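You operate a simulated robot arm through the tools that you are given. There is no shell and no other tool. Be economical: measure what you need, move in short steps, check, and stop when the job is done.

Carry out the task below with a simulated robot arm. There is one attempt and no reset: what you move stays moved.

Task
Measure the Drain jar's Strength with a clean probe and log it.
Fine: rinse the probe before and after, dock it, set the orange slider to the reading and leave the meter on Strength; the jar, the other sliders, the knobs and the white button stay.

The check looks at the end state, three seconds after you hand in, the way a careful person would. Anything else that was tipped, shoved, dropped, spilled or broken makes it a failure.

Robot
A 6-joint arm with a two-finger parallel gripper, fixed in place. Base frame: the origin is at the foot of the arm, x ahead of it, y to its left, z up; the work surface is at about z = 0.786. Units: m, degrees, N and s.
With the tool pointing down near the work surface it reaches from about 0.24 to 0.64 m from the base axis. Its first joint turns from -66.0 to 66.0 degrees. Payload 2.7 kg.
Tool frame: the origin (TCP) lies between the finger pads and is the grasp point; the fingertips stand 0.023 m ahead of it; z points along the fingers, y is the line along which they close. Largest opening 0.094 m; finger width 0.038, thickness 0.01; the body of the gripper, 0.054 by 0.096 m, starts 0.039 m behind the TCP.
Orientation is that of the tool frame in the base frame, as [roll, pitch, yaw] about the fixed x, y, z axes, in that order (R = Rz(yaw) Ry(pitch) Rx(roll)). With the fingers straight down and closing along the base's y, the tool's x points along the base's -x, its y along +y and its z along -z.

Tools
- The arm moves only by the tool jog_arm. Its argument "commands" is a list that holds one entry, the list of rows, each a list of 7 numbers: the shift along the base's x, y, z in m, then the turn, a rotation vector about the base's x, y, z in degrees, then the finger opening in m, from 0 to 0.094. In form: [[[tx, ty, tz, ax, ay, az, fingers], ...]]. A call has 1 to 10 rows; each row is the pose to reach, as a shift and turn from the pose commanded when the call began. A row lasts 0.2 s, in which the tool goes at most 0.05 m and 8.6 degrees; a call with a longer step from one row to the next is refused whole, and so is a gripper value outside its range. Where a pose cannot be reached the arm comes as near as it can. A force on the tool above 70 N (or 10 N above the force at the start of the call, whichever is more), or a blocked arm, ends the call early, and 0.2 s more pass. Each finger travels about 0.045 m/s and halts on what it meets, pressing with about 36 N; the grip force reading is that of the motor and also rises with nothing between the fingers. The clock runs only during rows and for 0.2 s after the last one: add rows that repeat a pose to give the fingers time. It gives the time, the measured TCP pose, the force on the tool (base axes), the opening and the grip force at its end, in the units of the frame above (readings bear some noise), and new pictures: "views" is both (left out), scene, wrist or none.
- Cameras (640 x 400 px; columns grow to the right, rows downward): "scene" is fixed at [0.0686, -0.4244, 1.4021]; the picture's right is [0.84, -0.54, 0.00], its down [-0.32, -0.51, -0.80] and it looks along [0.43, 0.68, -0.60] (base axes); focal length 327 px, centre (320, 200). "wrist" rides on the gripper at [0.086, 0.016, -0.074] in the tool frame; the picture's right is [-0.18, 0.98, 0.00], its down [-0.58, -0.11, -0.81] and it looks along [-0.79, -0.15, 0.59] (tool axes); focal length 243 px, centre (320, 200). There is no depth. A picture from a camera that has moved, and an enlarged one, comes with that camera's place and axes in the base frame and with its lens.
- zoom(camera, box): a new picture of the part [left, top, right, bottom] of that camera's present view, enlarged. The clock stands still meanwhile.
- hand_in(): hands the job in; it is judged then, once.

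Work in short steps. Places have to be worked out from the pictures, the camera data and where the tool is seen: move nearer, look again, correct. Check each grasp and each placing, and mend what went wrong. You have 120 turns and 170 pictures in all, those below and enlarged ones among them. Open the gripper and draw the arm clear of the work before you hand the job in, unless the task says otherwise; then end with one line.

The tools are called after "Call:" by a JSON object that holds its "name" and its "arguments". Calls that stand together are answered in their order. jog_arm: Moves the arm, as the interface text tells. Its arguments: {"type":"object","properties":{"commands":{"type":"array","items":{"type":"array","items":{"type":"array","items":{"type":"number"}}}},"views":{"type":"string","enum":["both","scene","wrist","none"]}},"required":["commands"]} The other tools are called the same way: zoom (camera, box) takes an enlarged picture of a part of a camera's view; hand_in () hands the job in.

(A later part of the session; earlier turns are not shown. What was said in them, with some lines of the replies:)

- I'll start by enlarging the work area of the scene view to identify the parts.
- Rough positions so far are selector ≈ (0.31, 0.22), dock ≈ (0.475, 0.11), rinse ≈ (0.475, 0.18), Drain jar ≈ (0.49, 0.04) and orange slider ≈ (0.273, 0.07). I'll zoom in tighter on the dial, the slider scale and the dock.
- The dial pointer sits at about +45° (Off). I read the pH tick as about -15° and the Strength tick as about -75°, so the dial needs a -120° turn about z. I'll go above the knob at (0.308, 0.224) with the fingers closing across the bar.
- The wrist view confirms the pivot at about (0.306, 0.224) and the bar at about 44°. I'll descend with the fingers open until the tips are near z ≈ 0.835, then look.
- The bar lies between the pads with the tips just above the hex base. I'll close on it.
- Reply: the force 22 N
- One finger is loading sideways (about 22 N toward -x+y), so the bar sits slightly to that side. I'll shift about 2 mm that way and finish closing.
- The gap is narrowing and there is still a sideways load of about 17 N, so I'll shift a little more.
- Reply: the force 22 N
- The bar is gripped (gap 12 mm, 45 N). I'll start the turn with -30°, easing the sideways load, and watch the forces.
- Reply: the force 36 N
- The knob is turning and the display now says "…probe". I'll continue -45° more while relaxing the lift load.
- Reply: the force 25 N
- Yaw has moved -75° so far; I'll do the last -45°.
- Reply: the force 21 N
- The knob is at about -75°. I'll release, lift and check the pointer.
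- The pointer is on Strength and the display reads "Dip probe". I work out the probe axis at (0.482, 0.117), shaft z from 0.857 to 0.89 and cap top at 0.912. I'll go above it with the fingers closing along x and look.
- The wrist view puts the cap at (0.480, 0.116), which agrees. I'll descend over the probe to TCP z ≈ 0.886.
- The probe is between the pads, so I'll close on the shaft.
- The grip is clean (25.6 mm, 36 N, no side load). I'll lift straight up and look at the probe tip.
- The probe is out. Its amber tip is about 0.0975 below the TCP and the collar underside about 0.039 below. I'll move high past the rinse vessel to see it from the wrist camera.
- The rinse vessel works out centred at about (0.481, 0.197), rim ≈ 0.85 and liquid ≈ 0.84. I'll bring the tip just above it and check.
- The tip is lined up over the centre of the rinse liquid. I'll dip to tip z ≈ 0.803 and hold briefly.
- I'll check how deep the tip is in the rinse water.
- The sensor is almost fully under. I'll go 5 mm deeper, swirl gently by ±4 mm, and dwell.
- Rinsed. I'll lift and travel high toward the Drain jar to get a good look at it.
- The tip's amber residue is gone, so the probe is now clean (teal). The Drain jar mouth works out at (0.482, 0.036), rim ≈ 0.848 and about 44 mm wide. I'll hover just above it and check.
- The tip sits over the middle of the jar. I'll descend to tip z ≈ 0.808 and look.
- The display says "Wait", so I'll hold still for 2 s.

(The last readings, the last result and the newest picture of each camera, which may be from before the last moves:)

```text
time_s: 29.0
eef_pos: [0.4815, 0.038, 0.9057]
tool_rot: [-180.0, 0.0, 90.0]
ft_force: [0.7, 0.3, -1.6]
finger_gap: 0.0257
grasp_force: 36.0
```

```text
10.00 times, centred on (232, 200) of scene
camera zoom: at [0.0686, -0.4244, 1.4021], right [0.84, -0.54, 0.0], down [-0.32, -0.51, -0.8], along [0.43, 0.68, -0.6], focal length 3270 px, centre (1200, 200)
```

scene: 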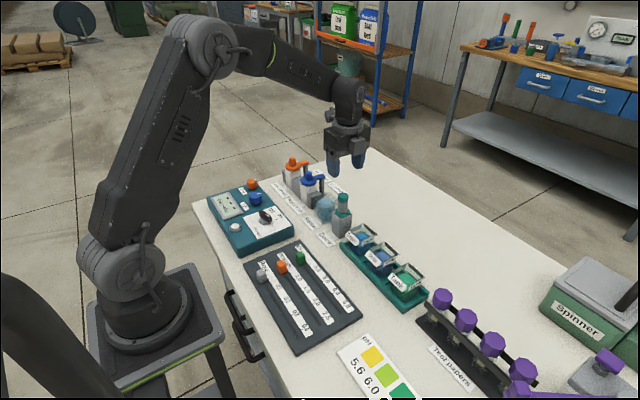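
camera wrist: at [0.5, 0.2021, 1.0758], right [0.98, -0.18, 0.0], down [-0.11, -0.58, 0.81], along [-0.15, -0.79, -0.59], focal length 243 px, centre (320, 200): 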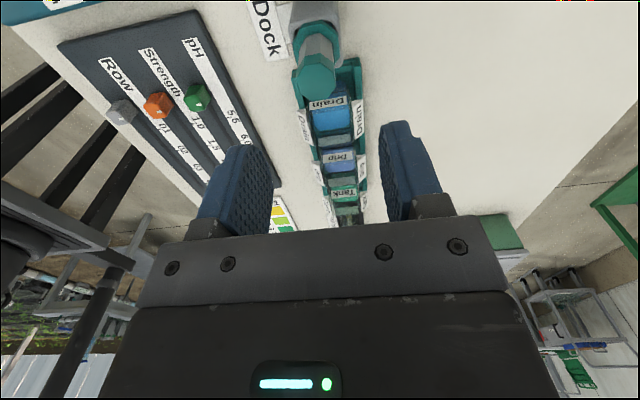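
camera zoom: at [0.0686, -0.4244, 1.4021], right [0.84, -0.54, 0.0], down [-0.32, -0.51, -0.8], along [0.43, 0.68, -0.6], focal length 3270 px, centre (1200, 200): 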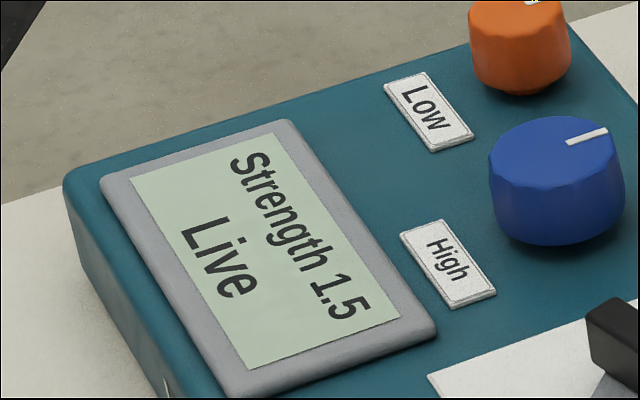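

It reads Strength 1.5, "Live". I'll hold another 2 s to confirm it's stable.

Call:
{"name": "jog_arm", "arguments": {"commands": [[[0, 0, 0, 0, 0, 0, 0.018], [0, 0, 0, 0, 0, 0, 0.018], [0, 0, 0, 0, 0, 0, 0.018], [0, 0, 0, 0, 0, 0, 0.018], [0, 0, 0, 0, 0, 0, 0.018], [0, 0, 0, 0, 0, 0, 0.018], [0, 0, 0, 0, 0, 0, 0.018], [0, 0, 0, 0, 0, 0, 0.018], [0, 0, 0, 0, 0, 0, 0.018], [0, 0, 0, 0, 0, 0, 0.018]]], "views": "none"}}

Call:
{"name": "zoom", "arguments": {"camera": "scene", "box": [200, 180, 264, 220]}}

```text
time_s: 31.2
eef_pos: [0.4804, 0.0373, 0.9063]
tool_rot: [-179.9, 0.0, 90.0]
ft_force: [-0.1, 0.5, -1.1]
finger_gap: 0.0258
grasp_force: 35.9
```

```text
10.00 times, centred on (232, 200) of scene
camera zoom: at [0.0686, -0.4244, 1.4021], right [0.84, -0.54, 0.0], down [-0.32, -0.51, -0.8], along [0.43, 0.68, -0.6], focal length 3270 px, centre (1200, 200)
```

zoom: 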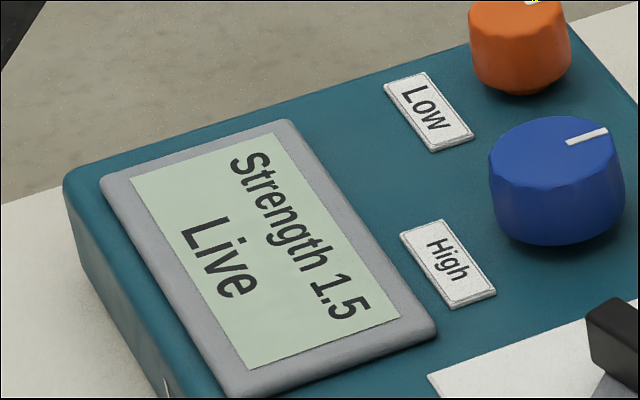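

The reading is stable at 1.5. I'll lift straight out and travel high back over the rinse vessel.

Call:
{"name": "jog_arm", "arguments": {"commands": [[[0, 0, 0.03, 0, 0, 0, 0.018], [0, 0, 0.07, 0, 0, 0, 0.018], [0, 0, 0.115, 0, 0, 0, 0.018], [0, 0.03, 0.125, 0, 0, 0, 0.018], [0, 0.075, 0.125, 0, 0, 0, 0.018], [0, 0.12, 0.125, 0, 0, 0, 0.018], [0, 0.16, 0.11, 0, 0, 0, 0.018], [0, 0.16, 0.07, 0, 0, 0, 0.018], [0, 0.16, 0.06, 0, 0, 0, 0.018]]], "views": "none"}}

Call:
{"name": "zoom", "arguments": {"camera": "scene", "box": [290, 170, 418, 250]}}

```text
time_s: 33.2
eef_pos: [0.4811, 0.1972, 0.966]
tool_rot: [-180.0, 0.0, 90.0]
ft_force: [1.0, 0.7, -2.4]
finger_gap: 0.0257
grasp_force: 36.1
```

```text
5.00 times, centred on (354, 210) of scene
camera zoom: at [0.0686, -0.4244, 1.4021], right [0.84, -0.54, 0.0], down [-0.32, -0.51, -0.8], along [0.43, 0.68, -0.6], focal length 1635 px, centre (150, 150)
```

zoom: 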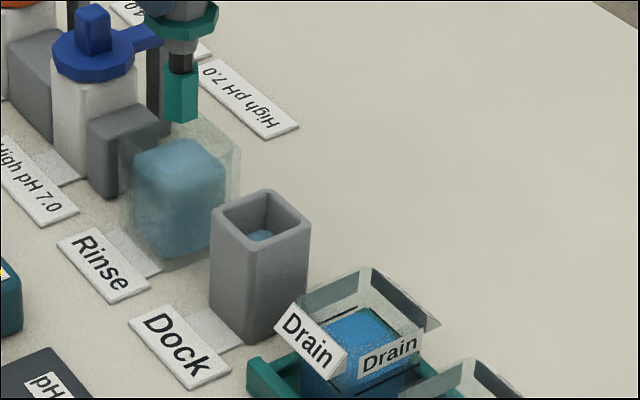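

The jar hasn't moved. Now the second rinse, same depth and swirl.

Call:
{"name": "jog_arm", "arguments": {"commands": [[[0, 0, -0.03, 0, 0, 0, 0.018], [0, 0, -0.055, 0, 0, 0, 0.018], [0, 0, -0.07, 0, 0, 0, 0.018], [0.004, 0, -0.07, 0, 0, 0, 0.018], [0, 0.004, -0.07, 0, 0, 0, 0.018], [-0.004, 0, -0.07, 0, 0, 0, 0.018], [0, -0.004, -0.07, 0, 0, 0, 0.018], [0, 0, -0.07, 0, 0, 0, 0.018], [0, 0, -0.07, 0, 0, 0, 0.018], [0, 0, -0.07, 0, 0, 0, 0.018]]], "views": "none"}}

Call:
{"name": "jog_arm", "arguments": {"commands": [[[0, 0, 0, 0, 0, 0, 0.018], [0, 0, 0, 0, 0, 0, 0.018], [0, 0, 0, 0, 0, 0, 0.018], [0, 0, 0, 0, 0, 0, 0.018], [0, 0, 0, 0, 0, 0, 0.018], [0, 0, 0, 0, 0, 0, 0.018], [0, 0, 0.04, 0, 0, 0, 0.018], [0, 0, 0.08, 0, 0, 0, 0.018], [0, 0, 0.115, 0, 0, 0, 0.018], [0, 0, 0.115, 0, 0, 0, 0.018]]], "views": "none"}}

Call:
{"name": "zoom", "arguments": {"camera": "scene", "box": [290, 160, 386, 220]}}

```text
time_s: 35.4
eef_pos: [0.48, 0.1964, 0.8956]
tool_rot: [179.9, 0.0, 90.0]
ft_force: [0.2, -0.4, -1.6]
finger_gap: 0.0256
grasp_force: 36.1
```

```text
time_s: 37.6
eef_pos: [0.4803, 0.1965, 1.01]
tool_rot: [180.0, 0.0, 90.0]
ft_force: [-0.1, -0.4, -1.0]
finger_gap: 0.0255
grasp_force: 35.9
```

```text
6.67 times, centred on (338, 190) of scene
camera zoom: at [0.0686, -0.4244, 1.4021], right [0.84, -0.54, 0.0], down [-0.32, -0.51, -0.8], along [0.43, 0.68, -0.6], focal length 2180 px, centre (200, 267)
```

zoom: 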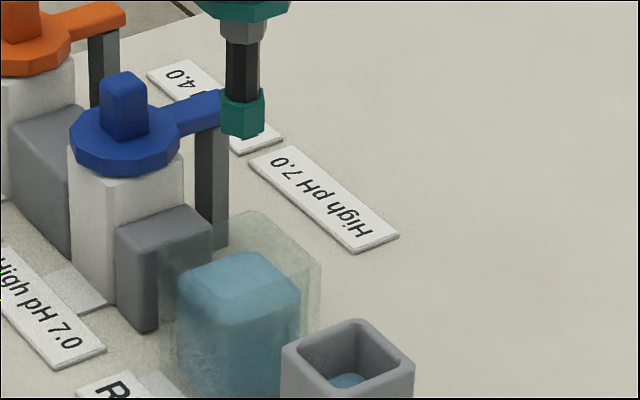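

Clean again. The dock's known pose is y = 0.1169 and TCP z = 0.8857, so I'll move over it, go part-way in and check.

Call:
{"name": "jog_arm", "arguments": {"commands": [[[0, -0.04, 0, 0, 0, 0, 0.018], [0, -0.08, 0, 0, 0, 0, 0.018], [0, -0.08, -0.03, 0, 0, 0, 0.018], [0, -0.08, -0.06, 0, 0, 0, 0.018], [0, -0.08, -0.075, 0, 0, 0, 0.018], [0, -0.08, -0.075, 0, 0, 0, 0.018]]], "views": "none"}}

Call:
{"name": "zoom", "arguments": {"camera": "scene", "box": [300, 170, 396, 230]}}

```text
time_s: 39.0
eef_pos: [0.4812, 0.1168, 0.935]
tool_rot: [180.0, 0.0, 89.9]
ft_force: [0.3, 0.7, -0.9]
finger_gap: 0.0258
grasp_force: 35.9
```

```text
6.67 times, centred on (348, 200) of scene
camera zoom: at [0.0686, -0.4244, 1.4021], right [0.84, -0.54, 0.0], down [-0.32, -0.51, -0.8], along [0.43, 0.68, -0.6], focal length 2180 px, centre (133, 200)
```

zoom: 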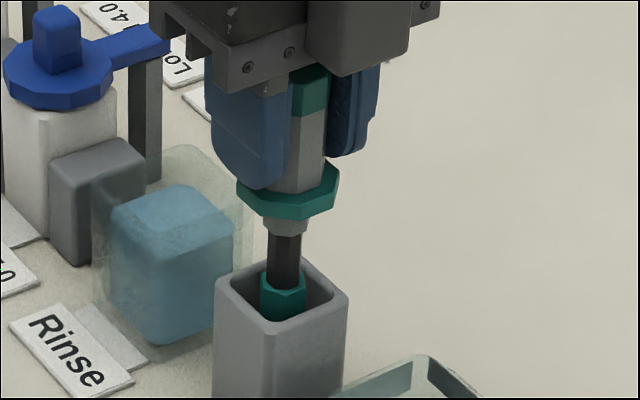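

The tip is entering the dock centrally. I'll lower it to just above the seat.

Call:
{"name": "jog_arm", "arguments": {"commands": [[[0, 0, -0.02, 0, 0, 0, 0.018], [0, 0, -0.035, 0, 0, 0, 0.018], [0, 0, -0.045, 0, 0, 0, 0.018], [0, 0, -0.0495, 0, 0, 0, 0.018], [0, 0, -0.0495, 0, 0, 0, 0.018]]], "views": "none"}}

Call:
{"name": "zoom", "arguments": {"camera": "scene", "box": [300, 170, 396, 230]}}

```text
time_s: 40.2
eef_pos: [0.4813, 0.1169, 0.886]
tool_rot: [179.9, 0.0, 90.0]
ft_force: [-5.5, -0.6, 10.8]
finger_gap: 0.0256
grasp_force: 36.4
```

```text
6.67 times, centred on (348, 200) of scene
camera zoom: at [0.0683, -0.4245, 1.4021], right [0.84, -0.54, 0.0], down [-0.32, -0.51, -0.8], along [0.43, 0.68, -0.6], focal length 2180 px, centre (133, 200)
```

zoom: 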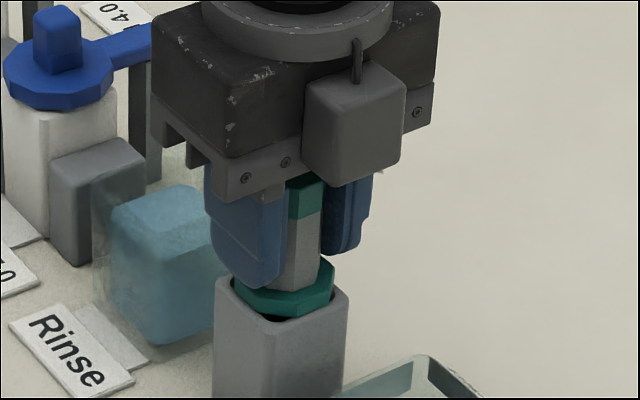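

Seated, with light contact of about 11 N upward. I'll open the fingers, then lift clear.

Call:
{"name": "jog_arm", "arguments": {"commands": [[[0, 0, 0, 0, 0, 0, 0.03], [0, 0, 0, 0, 0, 0, 0.045], [0, 0, 0, 0, 0, 0, 0.06], [0, 0, 0, 0, 0, 0, 0.06], [0, 0, 0.03, 0, 0, 0, 0.06], [0, 0, 0.07, 0, 0, 0, 0.06], [0, 0, 0.11, 0, 0, 0, 0.06]]], "views": "none"}}

Call:
{"name": "zoom", "arguments": {"camera": "scene", "box": [300, 170, 396, 230]}}

Call:
{"name": "zoom", "arguments": {"camera": "scene", "box": [200, 170, 296, 230]}}

Call:
{"name": "zoom", "arguments": {"camera": "scene", "box": [250, 240, 330, 290]}}

```text
time_s: 41.8
eef_pos: [0.4807, 0.1162, 0.9965]
tool_rot: [180.0, 0.0, 90.0]
ft_force: [-0.3, 0.2, -0.3]
finger_gap: 0.06
grasp_force: 0.1
```

```text
6.67 times, centred on (348, 200) of scene
camera zoom: at [0.0686, -0.4245, 1.4021], right [0.84, -0.54, 0.0], down [-0.32, -0.51, -0.8], along [0.43, 0.68, -0.6], focal length 2180 px, centre (133, 200)
```

zoom: 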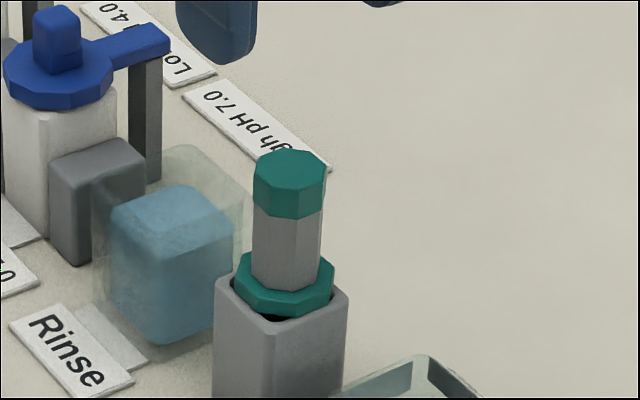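

```text
6.67 times, centred on (248, 200) of scene
camera zoom: at [0.0686, -0.4245, 1.4021], right [0.84, -0.54, 0.0], down [-0.32, -0.51, -0.8], along [0.43, 0.68, -0.6], focal length 2180 px, centre (800, 200)
```

zoom: 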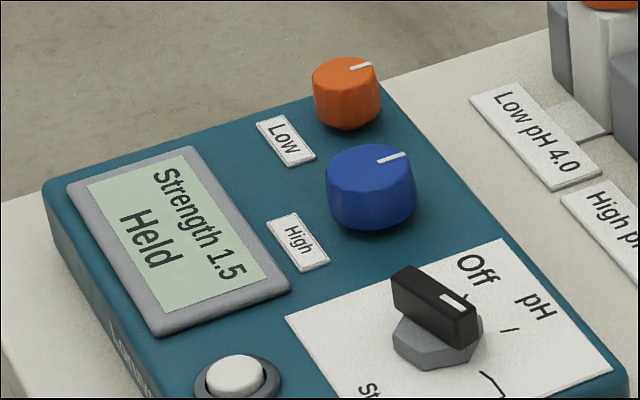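

```text
8.00 times, centred on (290, 265) of scene
camera zoom: at [0.0686, -0.4245, 1.4021], right [0.84, -0.54, 0.0], down [-0.32, -0.51, -0.8], along [0.43, 0.68, -0.6], focal length 2616 px, centre (560, -320)
```

zoom: 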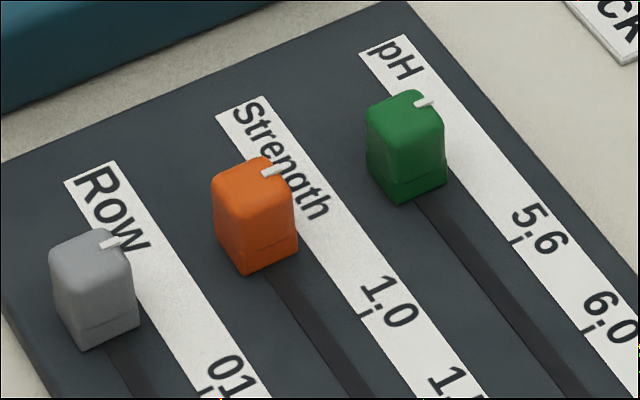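

The probe is docked and the meter shows "Strength 1.5 Held". The slider block is at about (0.277, 0.0745), top ≈ 0.82. The 1.5 tick is at y ≈ -0.009. I'll go above the slider, turning so the fingers close along y.

Call:
{"name": "jog_arm", "arguments": {"commands": [[[-0.01, 0, 0.02, 0, 0, 8.5, 0.05], [-0.03, -0.004, 0.03, 0, 0, 17, 0.05], [-0.055, -0.009, 0.03, 0, 0, 25.5, 0.05], [-0.08, -0.014, 0.03, 0, 0, 34, 0.05], [-0.105, -0.019, 0.02, 0, 0, 42.5, 0.05], [-0.13, -0.025, 0.01, 0, 0, 51, 0.05], [-0.155, -0.031, 0, 0, 0, 59.5, 0.05], [-0.18, -0.037, -0.01, 0, 0, 68, 0.05], [-0.204, -0.0424, -0.03, 0, 0, 76.5, 0.05], [-0.204, -0.0424, -0.04, 0, 0, 85, 0.05]]], "views": "none"}}

Call:
{"name": "jog_arm", "arguments": {"commands": [[[0, 0, -0.02, 0, 0, 5, 0.05], [0, 0, -0.04, 0, 0, 5, 0.05], [0, 0, -0.04, 0, 0, 5, 0.05]]], "views": "none"}}

Call:
{"name": "zoom", "arguments": {"camera": "wrist", "box": [160, 0, 480, 200]}}

Call:
{"name": "zoom", "arguments": {"camera": "scene", "box": [234, 200, 346, 270]}}

```text
time_s: 44.0
eef_pos: [0.2766, 0.0757, 0.9551]
tool_rot: [180.0, 0.0, 175.1]
ft_force: [0.4, 0.0, 0.2]
finger_gap: 0.0499
grasp_force: 0.1
```

```text
time_s: 44.8
eef_pos: [0.2778, 0.0746, 0.9155]
tool_rot: [-180.0, 0.0, 180.0]
ft_force: [0.7, -0.5, -0.1]
finger_gap: 0.05
grasp_force: 0.1
```

```text
2.00 times, centred on (320, 100) of wrist
camera zoom: at [0.1913, 0.0907, 0.99], right [0.18, 0.98, 0.0], down [0.58, -0.11, 0.81], along [0.79, -0.15, -0.59], focal length 485 px, centre (320, 400)
```

zoom: 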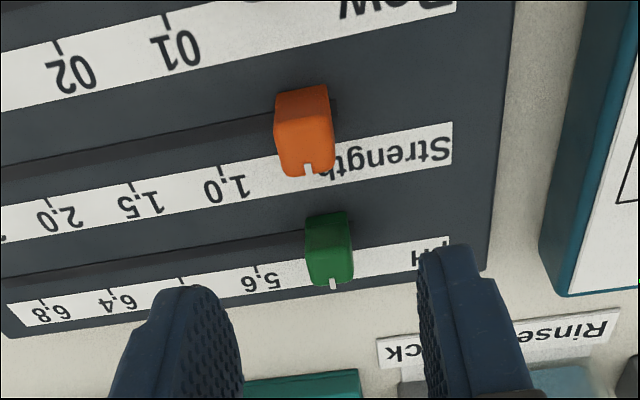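

```text
5.71 times, centred on (290, 235) of scene
camera zoom: at [0.0686, -0.4244, 1.4021], right [0.84, -0.54, 0.0], down [-0.32, -0.51, -0.8], along [0.43, 0.68, -0.6], focal length 1869 px, centre (491, 0)
```

zoom: 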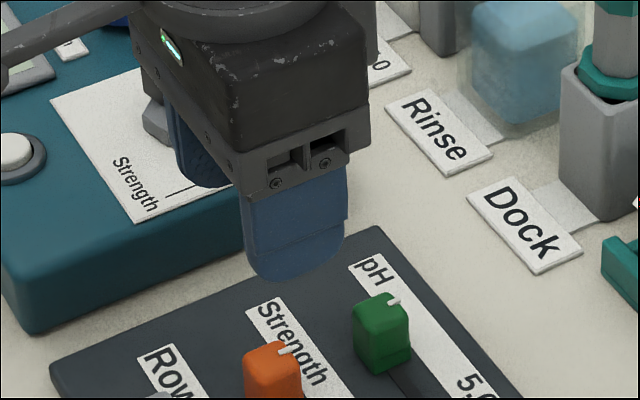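

Wrist and scene views agree on the slider (y ≈ 0.072) and the 1.5 tick (y ≈ -0.008). I'll descend around the orange slider.

Call:
{"name": "jog_arm", "arguments": {"commands": [[[-0.001, -0.002, -0.04, 0, 0, 0, 0.05], [-0.001, -0.002, -0.07, 0, 0, 0, 0.05], [-0.001, -0.002, -0.089, 0, 0, 0, 0.05], [-0.001, -0.002, -0.089, 0, 0, 0, 0.05]]], "views": "none"}}

Call:
{"name": "zoom", "arguments": {"camera": "wrist", "box": [160, 0, 480, 200]}}

Call:
{"name": "zoom", "arguments": {"camera": "scene", "box": [234, 220, 346, 290]}}

```text
time_s: 45.8
eef_pos: [0.2761, 0.0733, 0.8267]
tool_rot: [-180.0, 0.0, 180.0]
ft_force: [-0.3, 0.1, 0.8]
finger_gap: 0.0497
grasp_force: 0.1
```

```text
2.00 times, centred on (320, 100) of wrist
camera zoom: at [0.1908, 0.0891, 0.9007], right [0.18, 0.98, 0.0], down [0.58, -0.11, 0.81], along [0.79, -0.15, -0.59], focal length 485 px, centre (320, 400)
```

zoom: 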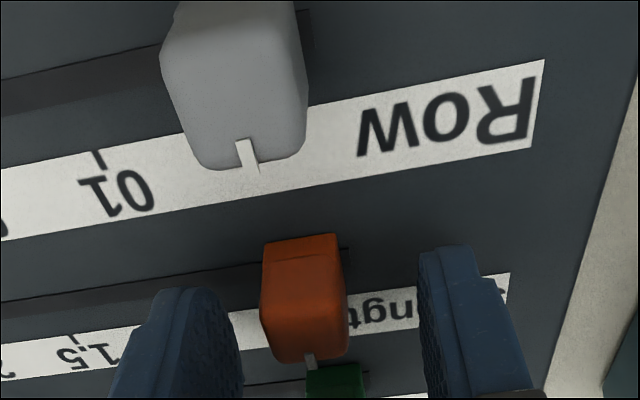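

```text
5.71 times, centred on (290, 255) of scene
camera zoom: at [0.0686, -0.4244, 1.4021], right [0.84, -0.54, 0.0], down [-0.32, -0.51, -0.8], along [0.43, 0.68, -0.6], focal length 1869 px, centre (491, -114)
```

zoom: 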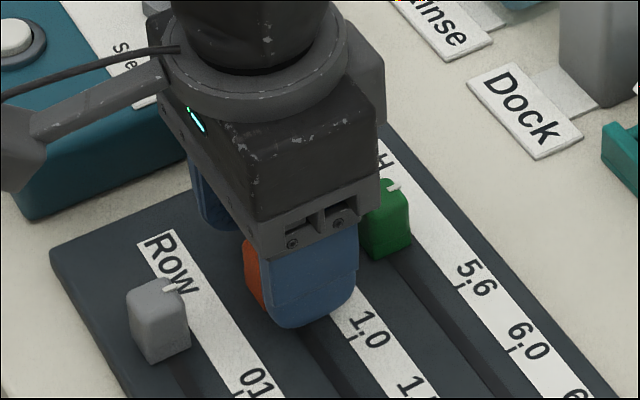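

The slider is between the pads and clear of the neighbours. I'll close on it.

Call:
{"name": "jog_arm", "arguments": {"commands": [[[0, 0, 0, 0, 0, 0, 0.035], [0, 0, 0, 0, 0, 0, 0.022], [0, 0, 0, 0, 0, 0, 0.014], [0, 0, 0, 0, 0, 0, 0.012], [0, 0, 0, 0, 0, 0, 0.012]]], "views": "none"}}

```text
time_s: 47.0
eef_pos: [0.276, 0.0729, 0.8269]
tool_rot: [-180.0, -0.1, 179.9]
ft_force: [7.1, -23.0, 0.6]
finger_gap: 0.0225
grasp_force: 11.4
```

The slider is against its upper stop and pressing the -y finger. I'll move a few mm toward -y so both pads seat.

Call:
{"name": "jog_arm", "arguments": {"commands": [[[0, -0.003, 0, 0, 0, 0, 0.012], [0, -0.005, 0, 0, 0, 0, 0.012], [0, -0.008, 0, 0, 0, 0, 0.012], [0, -0.012, 0, 0, 0, 0, 0.012], [0, -0.012, 0, 0, 0, 0, 0.012]]], "views": "none"}}

```text
time_s: 48.2
eef_pos: [0.277, 0.0611, 0.8258]
tool_rot: [180.0, -0.1, 179.9]
ft_force: [4.6, 0.0, -32.0]
finger_gap: 0.0193
grasp_force: 45.6
```

It's gripped (19.3 mm) and moving. I'll slide most of the way, easing the vertical load by lowering 1 mm.

Call:
{"name": "jog_arm", "arguments": {"commands": [[[0, -0.005, -0.001, 0, 0, 0, 0.012], [0, -0.015, -0.001, 0, 0, 0, 0.012], [0, -0.025, -0.001, 0, 0, 0, 0.012], [0, -0.035, -0.001, 0, 0, 0, 0.012], [0, -0.045, -0.001, 0, 0, 0, 0.012], [0, -0.055, -0.001, 0, 0, 0, 0.012], [0, -0.064, -0.001, 0, 0, 0, 0.012], [0, -0.064, -0.001, 0, 0, 0, 0.012]]], "views": "none"}}

Call:
{"name": "zoom", "arguments": {"camera": "scene", "box": [250, 240, 346, 300]}}

Call:
{"name": "zoom", "arguments": {"camera": "wrist", "box": [160, 0, 480, 200]}}

```text
time_s: 50.0
eef_pos: [0.2759, -0.0042, 0.8268]
tool_rot: [-180.0, 0.1, 180.0]
ft_force: [-5.5, -0.3, 46.0]
finger_gap: 0.0192
grasp_force: 45.1
```

```text
6.67 times, centred on (298, 270) of scene
camera zoom: at [0.0681, -0.4245, 1.4021], right [0.84, -0.54, 0.0], down [-0.32, -0.51, -0.8], along [0.43, 0.68, -0.6], focal length 2180 px, centre (467, -267)
```

zoom: 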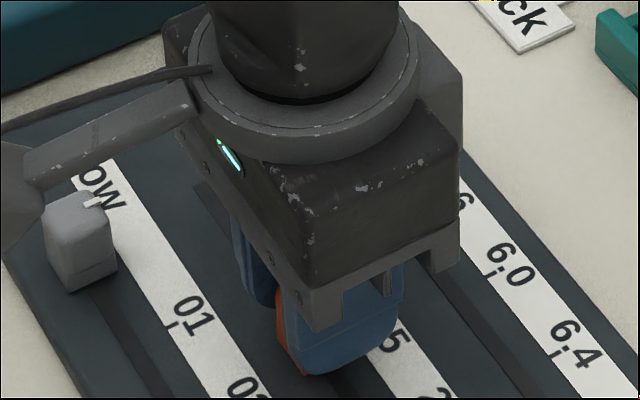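

```text
2.00 times, centred on (320, 100) of wrist
camera zoom: at [0.1903, 0.0124, 0.901], right [0.18, 0.98, 0.0], down [0.58, -0.11, 0.81], along [0.79, -0.15, -0.59], focal length 485 px, centre (320, 400)
```

zoom: 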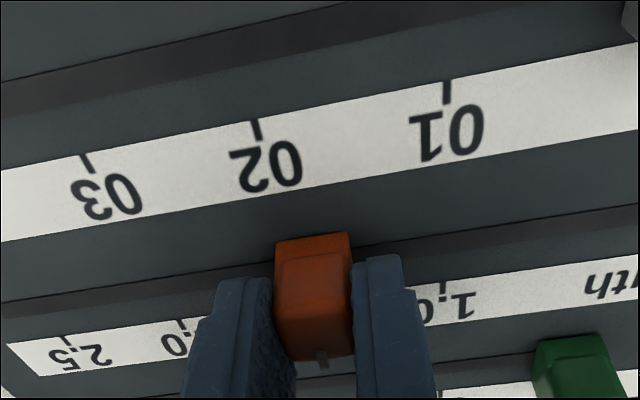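

The slider mark sits about 5 mm short of the midpoint between 1.0 and 2.0, and I'm pressing down about 46 N. I'll raise slightly, move -5 mm and open.

Call:
{"name": "jog_arm", "arguments": {"commands": [[[0, -0.0015, 0.0006, 0, 0, 0, 0.012], [0, -0.003, 0.0006, 0, 0, 0, 0.012], [0, -0.005, 0.0006, 0, 0, 0, 0.012], [0, -0.005, 0.0006, 0, 0, 0, 0.012]]], "views": "none"}}

Call:
{"name": "jog_arm", "arguments": {"commands": [[[0, 0, 0, 0, 0, 0, 0.025], [0, 0, 0, 0, 0, 0, 0.035], [0, 0, 0, 0, 0, 0, 0.045], [0, 0, 0, 0, 0, 0, 0.045], [0, 0, 0.04, 0, 0, 0, 0.045], [0, 0, 0.085, 0, 0, 0, 0.045], [-0.01, 0.03, 0.12, 0, 0, 0, 0.045], [-0.01, 0.07, 0.14, 0, 0, 0, 0.045], [-0.01, 0.07, 0.14, 0, 0, 0, 0.045]]], "views": "none"}}

Call:
{"name": "zoom", "arguments": {"camera": "scene", "box": [250, 240, 346, 300]}}

Call:
{"name": "zoom", "arguments": {"camera": "wrist", "box": [160, 0, 480, 200]}}

```text
time_s: 51.0
eef_pos: [0.2761, -0.0088, 0.8268]
tool_rot: [-179.9, 0.0, -180.0]
ft_force: [-7.2, -0.9, 33.5]
finger_gap: 0.0193
grasp_force: 45.1
```

```text
time_s: 53.0
eef_pos: [0.2667, 0.0616, 0.9657]
tool_rot: [-180.0, 0.0, -180.0]
ft_force: [0.0, -1.0, -0.2]
finger_gap: 0.0452
grasp_force: 0.0
```

```text
6.67 times, centred on (298, 270) of scene
camera zoom: at [0.0686, -0.4244, 1.4021], right [0.84, -0.54, 0.0], down [-0.32, -0.51, -0.8], along [0.43, 0.68, -0.6], focal length 2180 px, centre (467, -267)
```

zoom: 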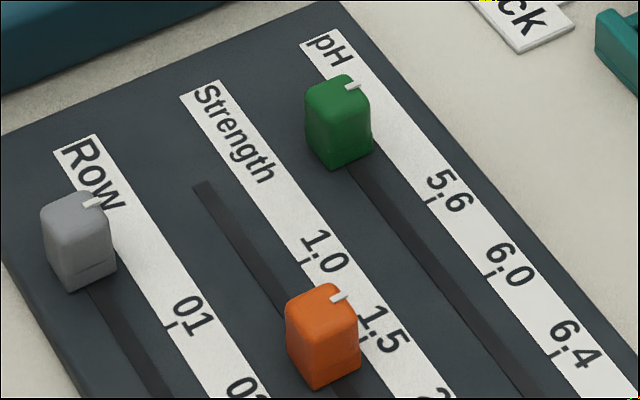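

```text
2.00 times, centred on (320, 100) of wrist
camera zoom: at [0.1805, 0.0781, 1.0412], right [0.18, 0.98, 0.0], down [0.58, -0.11, 0.81], along [0.79, -0.15, -0.59], focal length 485 px, centre (320, 400)
```

zoom: 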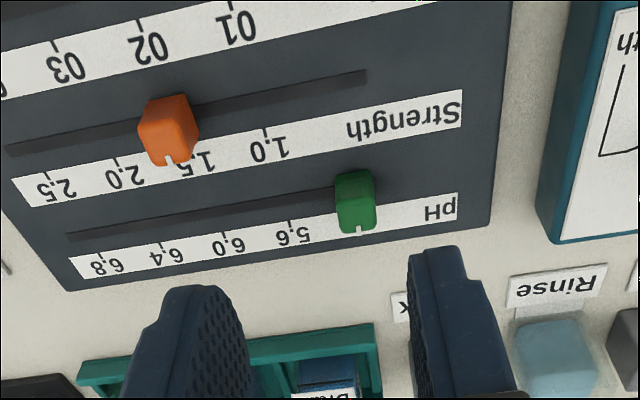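

The slider reads near 1.5. I'll zoom in tightly to check the mark against the tick.

Call:
{"name": "zoom", "arguments": {"camera": "wrist", "box": [208, 40, 304, 100]}}

Call:
{"name": "zoom", "arguments": {"camera": "scene", "box": [286, 272, 318, 292]}}

```text
6.67 times, centred on (256, 70) of wrist
camera zoom: at [0.1805, 0.0781, 1.0412], right [0.18, 0.98, 0.0], down [0.58, -0.11, 0.81], along [0.79, -0.15, -0.59], focal length 1618 px, centre (747, 1067)
```

zoom: 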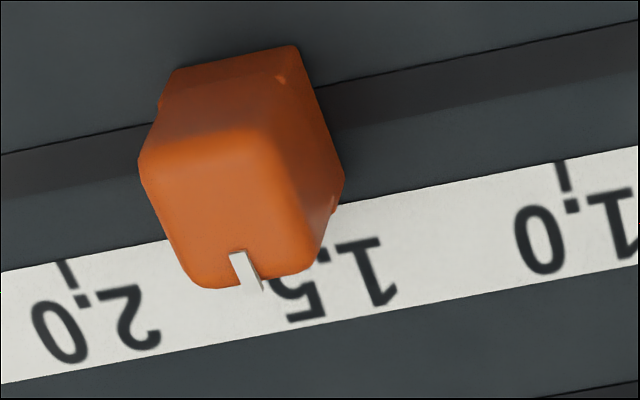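

```text
16.00 times, centred on (302, 282) of scene
camera zoom: at [0.0686, -0.4244, 1.4021], right [0.84, -0.54, 0.0], down [-0.32, -0.51, -0.8], along [0.43, 0.68, -0.6], focal length 5232 px, centre (608, -1112)
```

zoom: 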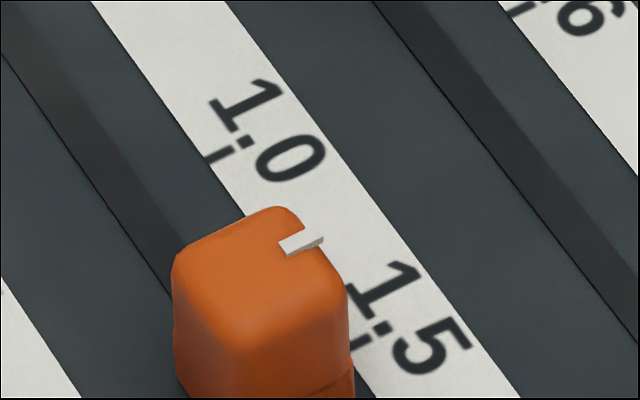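

To remove parallax, I'll put the wrist camera at the slider's own y (about -0.009) and compare the mark with its neighbouring ticks.

Call:
{"name": "jog_arm", "arguments": {"commands": [[[0, -0.03, 0, 0, 0, 0, 0.045], [0, -0.06, 0, 0, 0, 0, 0.045], [0, -0.087, 0, 0, 0, 0, 0.045], [0, -0.087, 0, 0, 0, 0, 0.045]]], "views": "none"}}

Call:
{"name": "zoom", "arguments": {"camera": "wrist", "box": [256, 30, 416, 130]}}

```text
time_s: 54.0
eef_pos: [0.2655, -0.0259, 0.967]
tool_rot: [180.0, 0.1, -180.0]
ft_force: [0.1, 0.4, -0.6]
finger_gap: 0.0452
grasp_force: 0.1
```

```text
4.00 times, centred on (336, 80) of wrist
camera zoom: at [0.1804, -0.0095, 1.0417], right [0.18, 0.98, 0.0], down [0.58, -0.11, 0.81], along [0.79, -0.15, -0.59], focal length 970 px, centre (256, 680)
```

zoom: 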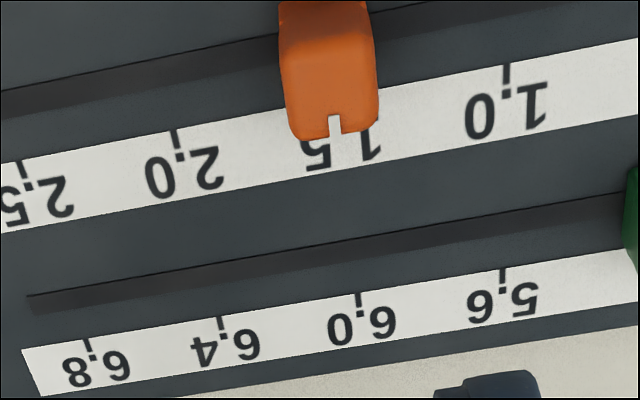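

The mark is within about 1 mm of the 1.5 tick (≈ 0.01 on the scale). I'll open, lift the arm clear and do a final overview.

Call:
{"name": "jog_arm", "arguments": {"commands": [[[0.01, 0, 0.04, 0, 0, 0, 0.06], [0.03, -0.01, 0.08, 0, 0, 0, 0.08], [0.06, -0.02, 0.11, 0, 0, 0, 0.09], [0.1, -0.03, 0.13, 0, 0, 0, 0.09], [0.14, -0.04, 0.15, 0, 0, 0, 0.09], [0.14, -0.04, 0.15, 0, 0, 0, 0.09]]], "views": "scene"}}

Call:
{"name": "zoom", "arguments": {"camera": "scene", "box": [200, 150, 440, 300]}}

```text
time_s: 55.4
eef_pos: [0.4052, -0.0662, 1.1174]
tool_rot: [-180.0, 0.0, 179.9]
ft_force: [0.4, 0.5, 0.5]
finger_gap: 0.0901
grasp_force: 0.1
```

scene: 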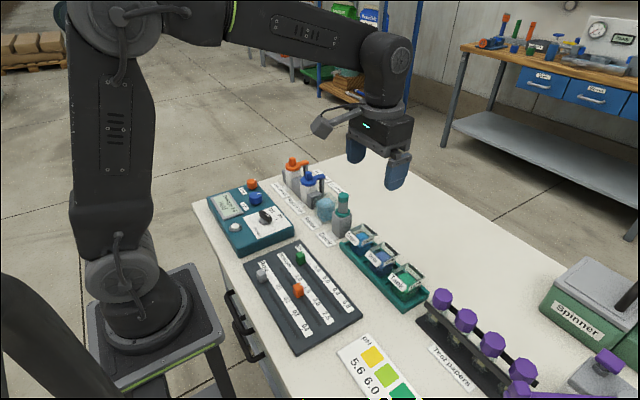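

```text
2.67 times, centred on (320, 225) of scene
camera zoom: at [0.0686, -0.4245, 1.4021], right [0.84, -0.54, 0.0], down [-0.32, -0.51, -0.8], along [0.43, 0.68, -0.6], focal length 872 px, centre (320, 133)
```

zoom: 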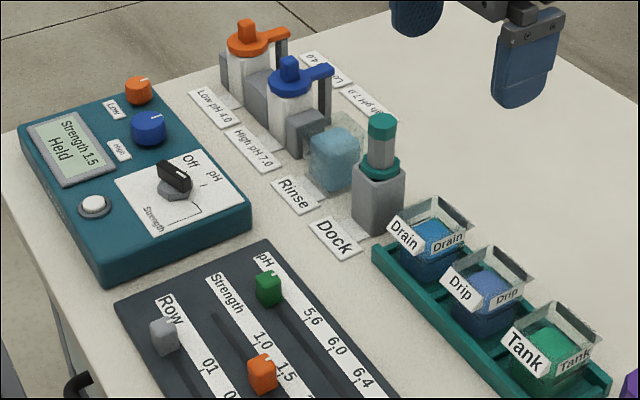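

The probe is docked, the meter is on Strength (1.5 Held), the orange slider is at 1.5, nothing else has moved and the arm is clear. I'm handing in.

Call:
{"name": "hand_in", "arguments": {}}

```text
The job is handed in.
```

The Drain jar's Strength read 1.5. It's logged on the orange slider (mark within about 1 mm of the 1.5 tick). The probe was rinsed before and after and is back in its dock, the meter is still on Strength, and nothing else was disturbed.
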